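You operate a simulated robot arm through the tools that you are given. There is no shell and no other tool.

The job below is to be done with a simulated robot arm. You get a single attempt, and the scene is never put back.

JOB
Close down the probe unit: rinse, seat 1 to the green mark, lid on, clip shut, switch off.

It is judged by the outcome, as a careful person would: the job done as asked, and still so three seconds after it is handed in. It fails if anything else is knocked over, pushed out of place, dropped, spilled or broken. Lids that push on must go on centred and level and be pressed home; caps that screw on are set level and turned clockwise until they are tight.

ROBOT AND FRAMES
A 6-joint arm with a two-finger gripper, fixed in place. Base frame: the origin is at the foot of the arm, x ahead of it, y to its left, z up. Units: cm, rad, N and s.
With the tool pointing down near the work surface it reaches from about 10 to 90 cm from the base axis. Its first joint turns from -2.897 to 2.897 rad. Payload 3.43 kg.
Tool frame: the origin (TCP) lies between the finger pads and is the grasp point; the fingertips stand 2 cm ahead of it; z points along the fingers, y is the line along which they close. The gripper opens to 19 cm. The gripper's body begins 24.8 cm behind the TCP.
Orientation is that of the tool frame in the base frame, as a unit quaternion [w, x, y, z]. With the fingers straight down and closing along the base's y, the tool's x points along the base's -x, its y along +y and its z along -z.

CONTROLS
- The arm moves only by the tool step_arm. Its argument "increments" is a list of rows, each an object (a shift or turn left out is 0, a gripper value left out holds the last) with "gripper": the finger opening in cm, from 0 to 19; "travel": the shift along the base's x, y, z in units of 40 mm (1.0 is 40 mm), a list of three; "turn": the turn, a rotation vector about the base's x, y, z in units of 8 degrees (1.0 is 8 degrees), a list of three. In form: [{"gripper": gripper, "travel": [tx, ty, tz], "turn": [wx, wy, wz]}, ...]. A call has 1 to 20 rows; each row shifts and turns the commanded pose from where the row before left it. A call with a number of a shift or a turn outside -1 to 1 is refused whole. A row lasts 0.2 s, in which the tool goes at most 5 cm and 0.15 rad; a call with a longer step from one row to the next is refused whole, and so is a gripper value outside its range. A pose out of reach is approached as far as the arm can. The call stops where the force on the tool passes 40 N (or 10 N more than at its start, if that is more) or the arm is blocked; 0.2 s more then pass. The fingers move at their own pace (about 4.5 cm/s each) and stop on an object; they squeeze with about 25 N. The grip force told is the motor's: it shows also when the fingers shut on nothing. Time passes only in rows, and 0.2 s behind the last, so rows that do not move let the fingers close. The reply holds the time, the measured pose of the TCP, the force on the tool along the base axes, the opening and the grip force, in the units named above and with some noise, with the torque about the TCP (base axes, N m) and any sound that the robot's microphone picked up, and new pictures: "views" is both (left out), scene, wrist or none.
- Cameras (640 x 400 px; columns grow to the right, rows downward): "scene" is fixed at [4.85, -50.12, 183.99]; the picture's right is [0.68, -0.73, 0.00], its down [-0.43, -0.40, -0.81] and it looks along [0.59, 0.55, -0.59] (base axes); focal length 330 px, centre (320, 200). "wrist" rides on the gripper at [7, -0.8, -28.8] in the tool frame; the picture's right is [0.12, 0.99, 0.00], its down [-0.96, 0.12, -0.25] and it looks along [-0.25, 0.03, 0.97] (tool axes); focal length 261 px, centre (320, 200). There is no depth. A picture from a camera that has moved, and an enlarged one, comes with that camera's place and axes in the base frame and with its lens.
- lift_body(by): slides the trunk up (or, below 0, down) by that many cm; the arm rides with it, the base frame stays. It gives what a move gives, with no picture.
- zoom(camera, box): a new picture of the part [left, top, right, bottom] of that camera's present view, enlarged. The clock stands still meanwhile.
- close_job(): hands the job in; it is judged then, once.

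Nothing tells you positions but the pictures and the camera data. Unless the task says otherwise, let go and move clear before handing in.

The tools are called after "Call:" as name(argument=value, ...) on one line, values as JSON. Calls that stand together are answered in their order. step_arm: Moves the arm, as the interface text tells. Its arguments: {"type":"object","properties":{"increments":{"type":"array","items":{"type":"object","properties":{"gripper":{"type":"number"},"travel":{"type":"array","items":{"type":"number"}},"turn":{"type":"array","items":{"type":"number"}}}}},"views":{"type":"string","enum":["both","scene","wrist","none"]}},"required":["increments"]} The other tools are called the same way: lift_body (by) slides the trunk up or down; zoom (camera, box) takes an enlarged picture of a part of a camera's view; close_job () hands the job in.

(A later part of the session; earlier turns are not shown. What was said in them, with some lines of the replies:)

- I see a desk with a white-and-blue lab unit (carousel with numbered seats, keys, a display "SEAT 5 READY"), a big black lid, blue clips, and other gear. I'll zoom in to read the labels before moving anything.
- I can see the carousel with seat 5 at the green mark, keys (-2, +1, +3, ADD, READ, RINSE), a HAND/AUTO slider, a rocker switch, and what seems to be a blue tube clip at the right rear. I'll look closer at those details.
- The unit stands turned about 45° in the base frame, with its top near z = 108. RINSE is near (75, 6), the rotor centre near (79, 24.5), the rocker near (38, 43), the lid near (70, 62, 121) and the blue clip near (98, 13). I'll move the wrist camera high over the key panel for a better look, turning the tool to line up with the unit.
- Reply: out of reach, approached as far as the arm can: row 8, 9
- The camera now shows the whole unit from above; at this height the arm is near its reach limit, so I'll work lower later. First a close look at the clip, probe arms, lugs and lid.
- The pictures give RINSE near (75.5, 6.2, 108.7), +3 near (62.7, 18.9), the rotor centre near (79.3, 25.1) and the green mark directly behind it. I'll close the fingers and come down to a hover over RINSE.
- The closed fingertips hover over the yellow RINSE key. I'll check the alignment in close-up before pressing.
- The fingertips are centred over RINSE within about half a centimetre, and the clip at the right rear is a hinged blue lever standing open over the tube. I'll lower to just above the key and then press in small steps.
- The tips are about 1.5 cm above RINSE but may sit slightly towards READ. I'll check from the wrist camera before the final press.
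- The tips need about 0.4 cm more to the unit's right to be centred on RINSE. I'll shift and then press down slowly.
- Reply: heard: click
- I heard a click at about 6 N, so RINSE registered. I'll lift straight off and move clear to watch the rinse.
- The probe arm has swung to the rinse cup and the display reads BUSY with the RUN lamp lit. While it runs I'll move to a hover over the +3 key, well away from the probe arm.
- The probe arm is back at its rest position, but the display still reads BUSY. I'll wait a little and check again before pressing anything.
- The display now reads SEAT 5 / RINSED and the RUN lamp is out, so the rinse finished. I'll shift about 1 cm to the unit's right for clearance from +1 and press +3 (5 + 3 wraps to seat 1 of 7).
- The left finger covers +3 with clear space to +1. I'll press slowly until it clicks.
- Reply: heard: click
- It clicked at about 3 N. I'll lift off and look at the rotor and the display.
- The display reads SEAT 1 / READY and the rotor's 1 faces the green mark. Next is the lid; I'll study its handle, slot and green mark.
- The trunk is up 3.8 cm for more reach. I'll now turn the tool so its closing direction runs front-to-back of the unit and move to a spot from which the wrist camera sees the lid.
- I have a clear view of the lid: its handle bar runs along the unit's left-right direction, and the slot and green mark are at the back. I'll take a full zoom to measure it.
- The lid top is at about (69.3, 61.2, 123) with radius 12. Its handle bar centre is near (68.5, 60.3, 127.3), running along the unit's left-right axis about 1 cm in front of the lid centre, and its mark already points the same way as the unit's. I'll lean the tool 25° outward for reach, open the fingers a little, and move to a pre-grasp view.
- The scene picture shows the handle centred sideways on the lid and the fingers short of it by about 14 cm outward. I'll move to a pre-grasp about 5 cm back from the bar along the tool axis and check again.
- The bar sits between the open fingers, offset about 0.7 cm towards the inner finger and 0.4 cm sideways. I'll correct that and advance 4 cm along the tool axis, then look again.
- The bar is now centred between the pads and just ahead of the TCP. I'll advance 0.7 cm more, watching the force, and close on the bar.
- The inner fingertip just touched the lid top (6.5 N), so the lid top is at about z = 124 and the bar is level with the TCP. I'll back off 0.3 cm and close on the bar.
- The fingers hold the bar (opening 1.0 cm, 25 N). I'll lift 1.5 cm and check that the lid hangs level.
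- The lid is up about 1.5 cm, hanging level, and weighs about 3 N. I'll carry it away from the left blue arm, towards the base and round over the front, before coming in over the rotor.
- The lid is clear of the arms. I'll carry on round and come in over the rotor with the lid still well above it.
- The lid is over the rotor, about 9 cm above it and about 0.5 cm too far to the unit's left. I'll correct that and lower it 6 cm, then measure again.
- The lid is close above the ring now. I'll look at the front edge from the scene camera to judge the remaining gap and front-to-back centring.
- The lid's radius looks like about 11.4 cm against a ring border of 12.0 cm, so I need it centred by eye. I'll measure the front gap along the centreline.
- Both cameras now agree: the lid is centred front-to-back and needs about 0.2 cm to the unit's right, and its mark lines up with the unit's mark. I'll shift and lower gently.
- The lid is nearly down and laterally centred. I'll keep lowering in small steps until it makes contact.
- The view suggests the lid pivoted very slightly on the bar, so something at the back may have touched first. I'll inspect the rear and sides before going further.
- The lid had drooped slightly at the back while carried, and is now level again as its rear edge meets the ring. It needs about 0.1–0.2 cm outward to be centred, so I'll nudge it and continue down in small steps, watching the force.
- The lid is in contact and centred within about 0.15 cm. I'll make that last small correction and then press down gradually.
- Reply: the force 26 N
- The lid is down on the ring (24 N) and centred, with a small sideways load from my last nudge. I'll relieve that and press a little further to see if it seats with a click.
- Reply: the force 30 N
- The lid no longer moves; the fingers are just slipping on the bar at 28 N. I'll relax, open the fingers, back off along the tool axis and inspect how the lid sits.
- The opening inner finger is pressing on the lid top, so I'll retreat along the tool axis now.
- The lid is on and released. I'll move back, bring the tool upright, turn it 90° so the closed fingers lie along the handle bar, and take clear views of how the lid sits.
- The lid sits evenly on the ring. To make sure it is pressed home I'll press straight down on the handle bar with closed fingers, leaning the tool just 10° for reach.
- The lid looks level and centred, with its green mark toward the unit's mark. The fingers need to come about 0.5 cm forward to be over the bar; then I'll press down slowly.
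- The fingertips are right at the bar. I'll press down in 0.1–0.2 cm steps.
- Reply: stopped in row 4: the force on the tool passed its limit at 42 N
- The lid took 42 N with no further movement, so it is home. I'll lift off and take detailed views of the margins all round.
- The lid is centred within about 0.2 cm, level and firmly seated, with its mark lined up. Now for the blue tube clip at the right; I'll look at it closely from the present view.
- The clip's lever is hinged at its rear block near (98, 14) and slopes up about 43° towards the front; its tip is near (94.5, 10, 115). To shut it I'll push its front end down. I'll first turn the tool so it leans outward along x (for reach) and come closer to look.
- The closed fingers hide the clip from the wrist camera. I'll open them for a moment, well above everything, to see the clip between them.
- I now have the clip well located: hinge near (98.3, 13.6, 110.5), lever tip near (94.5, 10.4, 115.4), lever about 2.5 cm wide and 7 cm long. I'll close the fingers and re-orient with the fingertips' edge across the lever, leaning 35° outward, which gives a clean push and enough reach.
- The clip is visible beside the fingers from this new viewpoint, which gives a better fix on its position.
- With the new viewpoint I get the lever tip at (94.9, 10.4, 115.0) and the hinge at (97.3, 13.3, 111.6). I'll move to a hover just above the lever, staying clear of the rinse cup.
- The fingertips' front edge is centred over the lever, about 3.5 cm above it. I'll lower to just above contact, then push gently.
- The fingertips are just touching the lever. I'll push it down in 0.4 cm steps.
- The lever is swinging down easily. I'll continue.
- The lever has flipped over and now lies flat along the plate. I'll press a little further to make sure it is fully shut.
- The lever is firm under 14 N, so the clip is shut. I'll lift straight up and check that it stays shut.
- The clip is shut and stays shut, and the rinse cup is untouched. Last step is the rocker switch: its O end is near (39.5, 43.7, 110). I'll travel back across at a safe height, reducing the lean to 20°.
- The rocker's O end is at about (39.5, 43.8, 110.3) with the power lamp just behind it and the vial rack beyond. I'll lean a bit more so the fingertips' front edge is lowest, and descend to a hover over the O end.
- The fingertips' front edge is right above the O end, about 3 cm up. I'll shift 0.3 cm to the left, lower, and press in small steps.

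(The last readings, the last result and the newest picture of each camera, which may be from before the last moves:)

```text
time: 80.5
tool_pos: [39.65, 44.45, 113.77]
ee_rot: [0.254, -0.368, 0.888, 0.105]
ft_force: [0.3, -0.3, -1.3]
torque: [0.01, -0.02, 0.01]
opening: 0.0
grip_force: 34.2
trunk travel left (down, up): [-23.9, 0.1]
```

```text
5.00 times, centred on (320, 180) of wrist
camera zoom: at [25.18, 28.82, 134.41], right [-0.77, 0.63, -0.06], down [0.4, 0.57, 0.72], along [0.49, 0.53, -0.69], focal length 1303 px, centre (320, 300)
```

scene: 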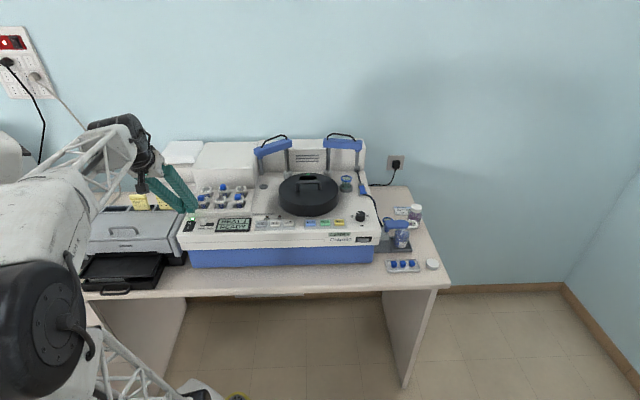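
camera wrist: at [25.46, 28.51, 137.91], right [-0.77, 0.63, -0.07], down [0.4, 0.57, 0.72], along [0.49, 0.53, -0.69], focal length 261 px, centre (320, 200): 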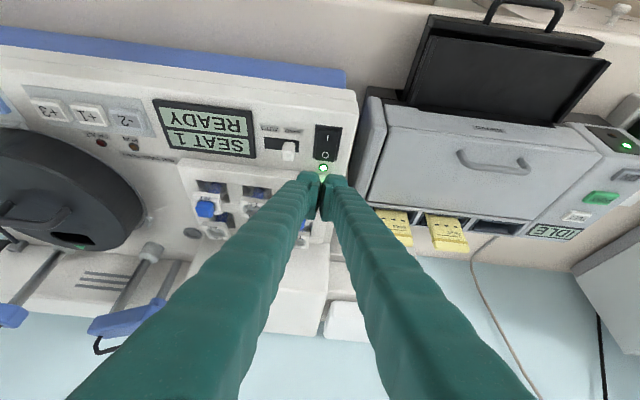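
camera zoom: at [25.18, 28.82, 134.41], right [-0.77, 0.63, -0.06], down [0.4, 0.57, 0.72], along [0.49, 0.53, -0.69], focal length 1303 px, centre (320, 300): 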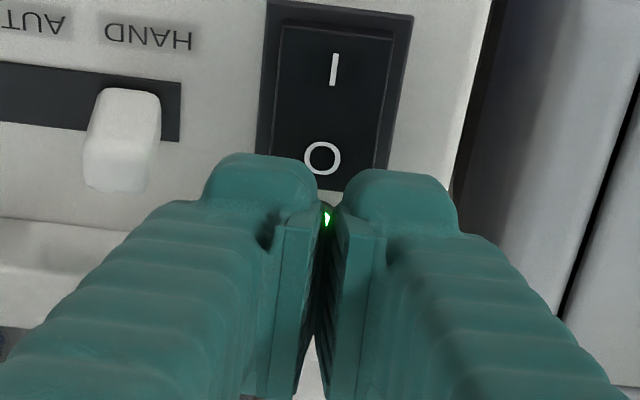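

The fingertips' edge is at the O end. I'll nudge 0.3 cm forward and press down in small steps until it clicks.

Call:
step_arm(increments=[{"travel": [-0.05, -0.05, 0]}, {"travel": [0, 0, -0.05]}, {"travel": [0, 0, -0.05]}, {"travel": [0, 0, -0.05]}, {}], views="none")

Call:
zoom(camera="scene", box=[166, 195, 230, 235])

```text
time: 81.7
tool_pos: [39.42, 44.22, 113.09]
ee_rot: [0.255, -0.368, 0.888, 0.105]
ft_force: [0.6, 0.2, -0.2]
torque: [0.01, 0.0, 0.02]
opening: 0.0
grip_force: 34.6
trunk travel left (down, up): [-23.9, 0.1]
```

```text
10.00 times, centred on (198, 215) of scene
camera zoom: at [4.85, -50.12, 183.99], right [0.68, -0.73, 0.0], down [-0.43, -0.4, -0.81], along [0.59, 0.55, -0.59], focal length 3298 px, centre (1540, 50)
```

zoom: 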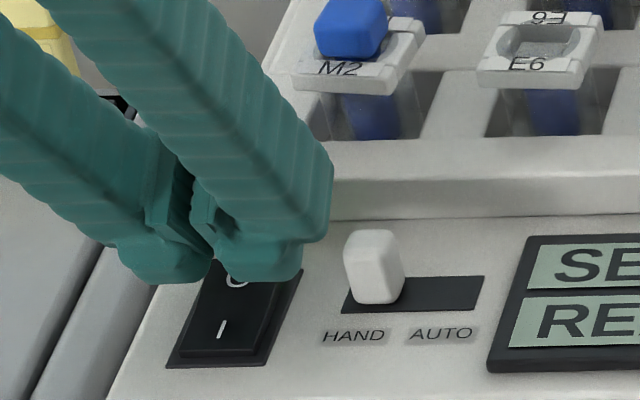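

Call:
step_arm(increments=[{"travel": [0, 0, -0.05]}, {"travel": [0, 0, -0.05]}, {"travel": [0, 0, -0.05]}, {}], views="none")

Call:
zoom(camera="scene", box=[166, 195, 230, 235])

```text
time: 82.7
tool_pos: [39.34, 44.22, 112.4]
ee_rot: [0.256, -0.368, 0.888, 0.105]
ft_force: [0.0, 0.0, 0.6]
torque: [0.0, -0.01, -0.03]
opening: 0.0
grip_force: 34.3
trunk travel left (down, up): [-23.9, 0.1]
```

```text
10.00 times, centred on (198, 215) of scene
camera zoom: at [4.85, -50.12, 183.99], right [0.68, -0.73, 0.0], down [-0.43, -0.4, -0.81], along [0.59, 0.55, -0.59], focal length 3298 px, centre (1540, 50)
```

zoom: 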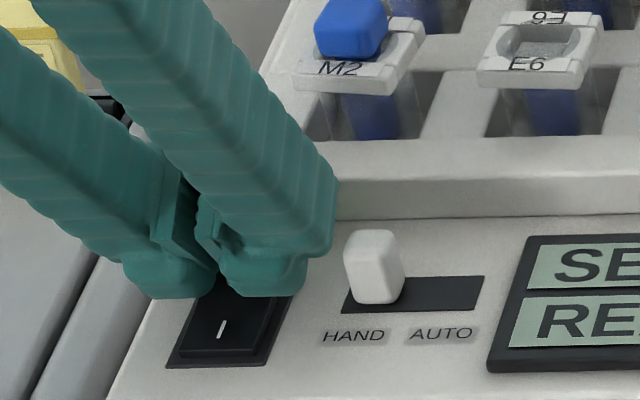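

Call:
step_arm(increments=[{"travel": [0.05, 0.05, 0]}, {"travel": [0, 0, -0.05]}, {"travel": [0, 0, -0.05]}, {"travel": [0, 0, -0.04]}, {}], views="none")

Call:
zoom(camera="scene", box=[166, 195, 230, 235])

Call:
zoom(camera="wrist", box=[256, 140, 384, 220])

```text
time: 83.9
tool_pos: [39.61, 44.44, 112.04]
ee_rot: [0.257, -0.369, 0.887, 0.106]
ft_force: [-1.6, 1.1, 11.6]
torque: [-0.08, 0.11, 0.01]
opening: 0.59
grip_force: 33.7
trunk travel left (down, up): [-23.9, 0.1]
```

```text
10.00 times, centred on (198, 215) of scene
camera zoom: at [4.85, -50.12, 183.99], right [0.68, -0.73, 0.0], down [-0.43, -0.4, -0.81], along [0.59, 0.55, -0.59], focal length 3298 px, centre (1540, 50)
```

zoom: 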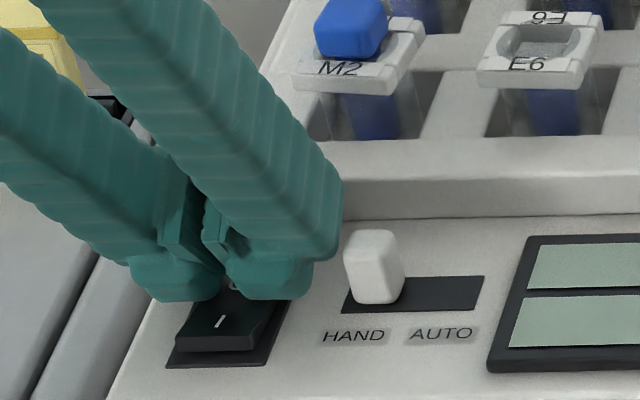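

```text
5.00 times, centred on (320, 180) of wrist
camera zoom: at [25.24, 28.8, 132.73], right [-0.77, 0.63, -0.06], down [0.4, 0.56, 0.72], along [0.49, 0.53, -0.69], focal length 1303 px, centre (320, 300)
```

zoom: 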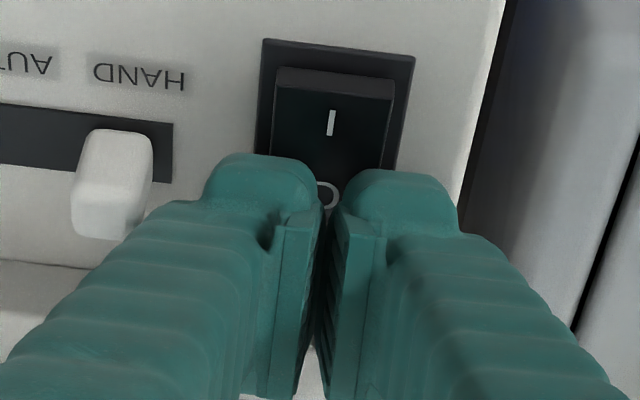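

The rocker has tipped to O and the display is blank, so the unit is off. I'll lift straight up and move clear, then check everything.

Call:
step_arm(increments=[{"travel": [0, 0, 0.15]}, {"travel": [0, 0, 0.4]}, {"travel": [0, 0, 0.8]}, {"travel": [-0.2, -0.2, 0.9]}, {"travel": [-0.4, -0.4, 0.9], "turn": [-0.5, 0.5, 0]}, {"travel": [-0.4, -0.4, 0.6], "turn": [-0.5, 0.5, 0]}, {"turn": [-0.5, 0.5, 0]}, {"turn": [-0.5, 0.5, 0]}, {"turn": [-0.5, 0.5, 0]}, {}, {}], views="both")

Call:
zoom(camera="scene", box=[166, 190, 246, 240])

Call:
zoom(camera="scene", box=[160, 120, 448, 300])

Call:
zoom(camera="scene", box=[250, 130, 394, 220])

```text
time: 86.3
tool_pos: [35.62, 40.41, 126.95]
ee_rot: [0.031, -0.382, 0.923, 0.012]
ft_force: [-0.2, -0.4, 0.3]
torque: [0.01, 0.02, 0.04]
opening: 0.02
grip_force: 34.1
trunk travel left (down, up): [-23.9, 0.1]
camera wrist: at [29.85, 33.56, 155.26], right [-0.79, 0.62, -0.01], down [0.58, 0.75, 0.31], along [0.2, 0.24, -0.95], focal length 261 px, centre (320, 200)
```

scene: 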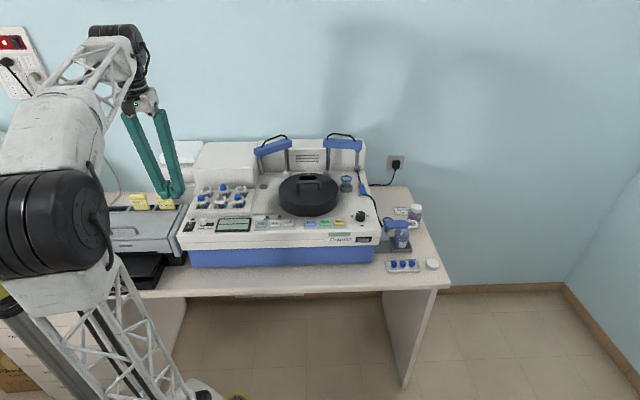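
wrist: 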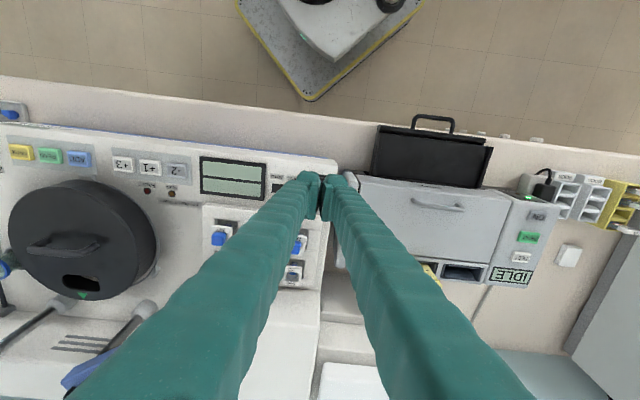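

```text
8.00 times, centred on (206, 215) of scene
camera zoom: at [4.85, -50.12, 183.99], right [0.68, -0.73, 0.0], down [-0.43, -0.4, -0.81], along [0.59, 0.55, -0.59], focal length 2638 px, centre (1232, 80)
```

zoom: 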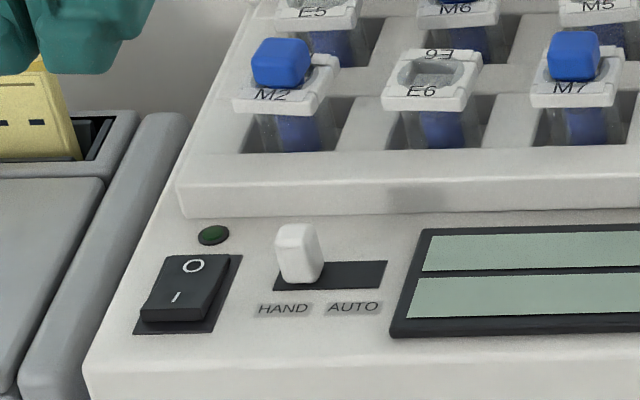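

```text
2.22 times, centred on (304, 210) of scene
camera zoom: at [4.85, -50.12, 183.99], right [0.68, -0.73, 0.0], down [-0.43, -0.4, -0.81], along [0.59, 0.55, -0.59], focal length 733 px, centre (356, 178)
```

zoom: 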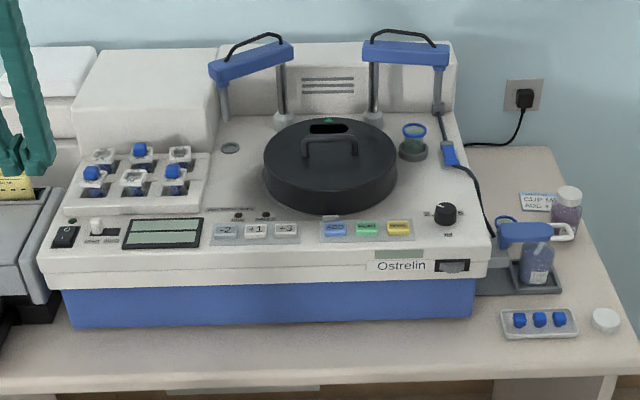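

```text
4.44 times, centred on (322, 175) of scene
camera zoom: at [4.85, -50.12, 183.99], right [0.68, -0.73, 0.0], down [-0.43, -0.4, -0.81], along [0.59, 0.55, -0.59], focal length 1466 px, centre (311, 311)
```

zoom: 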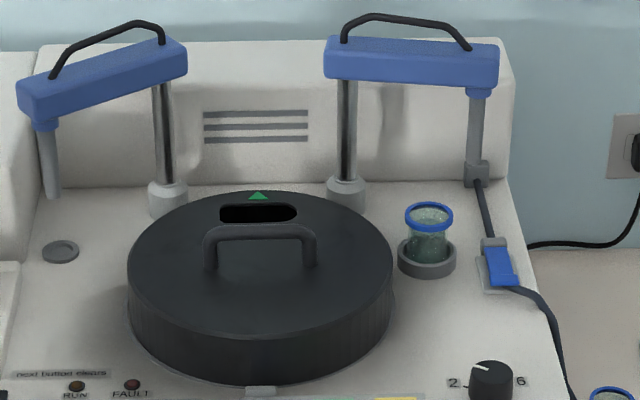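

The power lamp and display are dark, the clip is shut, and the lid is on. I'll take one last close look at the lid's seating before handing in.

Call:
zoom(camera="wrist", box=[0, 160, 180, 310])

Call:
zoom(camera="scene", box=[268, 165, 348, 220])

Call:
zoom(camera="scene", box=[268, 190, 308, 218])

Call:
zoom(camera="scene", box=[308, 190, 348, 218])

```text
2.67 times, centred on (90, 235) of wrist
camera zoom: at [29.85, 33.56, 155.26], right [-0.79, 0.62, -0.01], down [0.58, 0.75, 0.31], along [0.2, 0.24, -0.95], focal length 695 px, centre (933, 107)
```

zoom: 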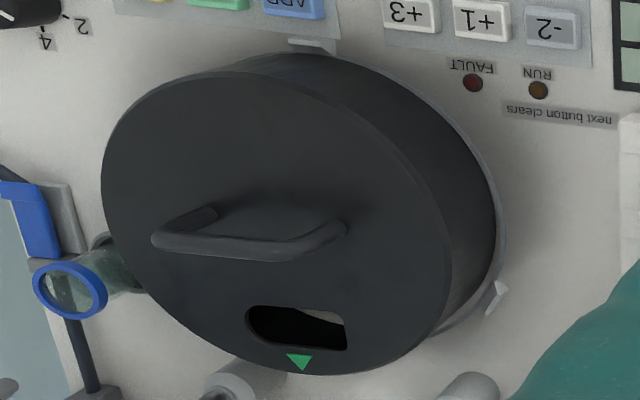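

```text
7.27 times, centred on (308, 192) of scene
camera zoom: at [4.85, -50.12, 183.99], right [0.68, -0.73, 0.0], down [-0.43, -0.4, -0.81], along [0.59, 0.55, -0.59], focal length 2398 px, centre (407, 254)
```

zoom: 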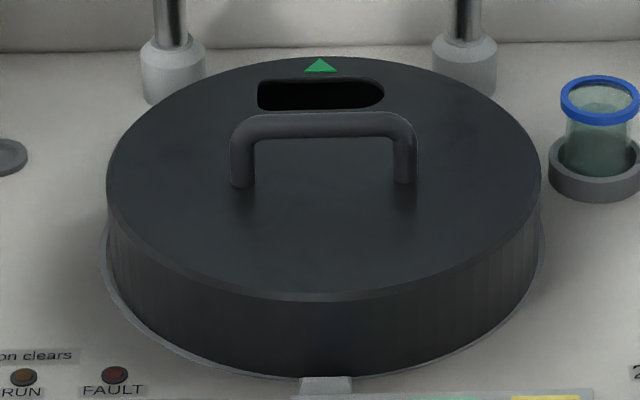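

```text
14.29 times, centred on (288, 204) of scene
camera zoom: at [4.85, -50.12, 183.99], right [0.68, -0.73, 0.0], down [-0.43, -0.4, -0.81], along [0.59, 0.55, -0.59], focal length 4711 px, centre (777, 143)
```

zoom: 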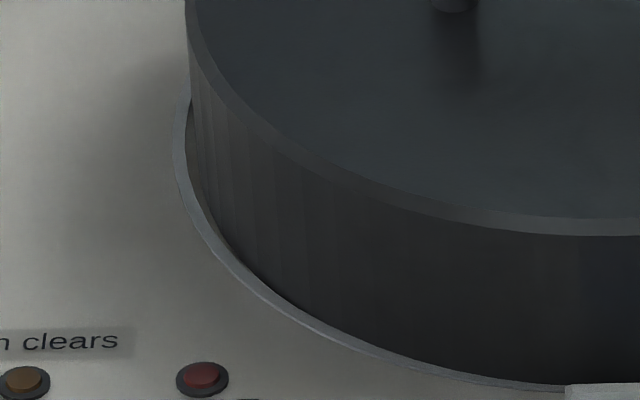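

```text
14.29 times, centred on (328, 204) of scene
camera zoom: at [4.85, -50.12, 183.99], right [0.68, -0.73, 0.0], down [-0.43, -0.4, -0.81], along [0.59, 0.55, -0.59], focal length 4711 px, centre (206, 143)
```

zoom: 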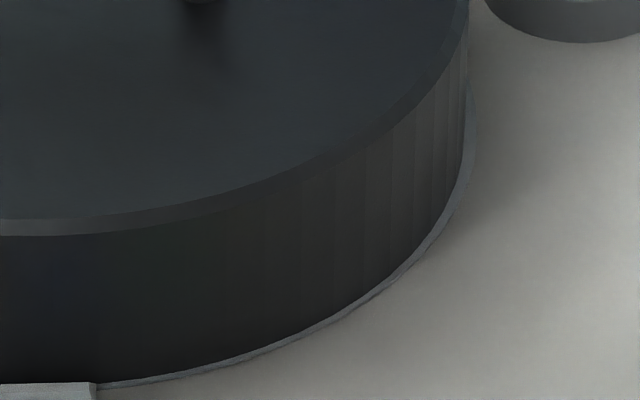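

The lid is level and centred on the ring, the clip is shut, the switch is at O with lamp and display dark, and nothing else has been disturbed. The arm is clear, so I'm handing the job in.

Call:
close_job()

```text
The job is handed in.
```

The probe unit is closed down and the job is handed in; I haven't been told how it was judged.

- **Rinse:** I pressed RINSE and waited until the display read RINSED and the probe arm had swung back to rest.
- **Seat 1:** one press of +3 brought the rotor round, and the display read SEAT 1 READY with the 1 at the green mark.
- **Lid:** it is on, level, and centred to within about 0.2 cm, with its green mark in line with the unit's. I pressed it down with about 40 N and it did not move further, but I heard no click.
- **Clip:** I took "clip" to mean the blue tube clip at the right rear. Its lever is flat, and it stayed shut after I let go.
- **Switch:** the rocker is at O, and the lamp and display are dark.

In the last pictures nothing else looked moved, and the arm was clear of the unit when I handed in.
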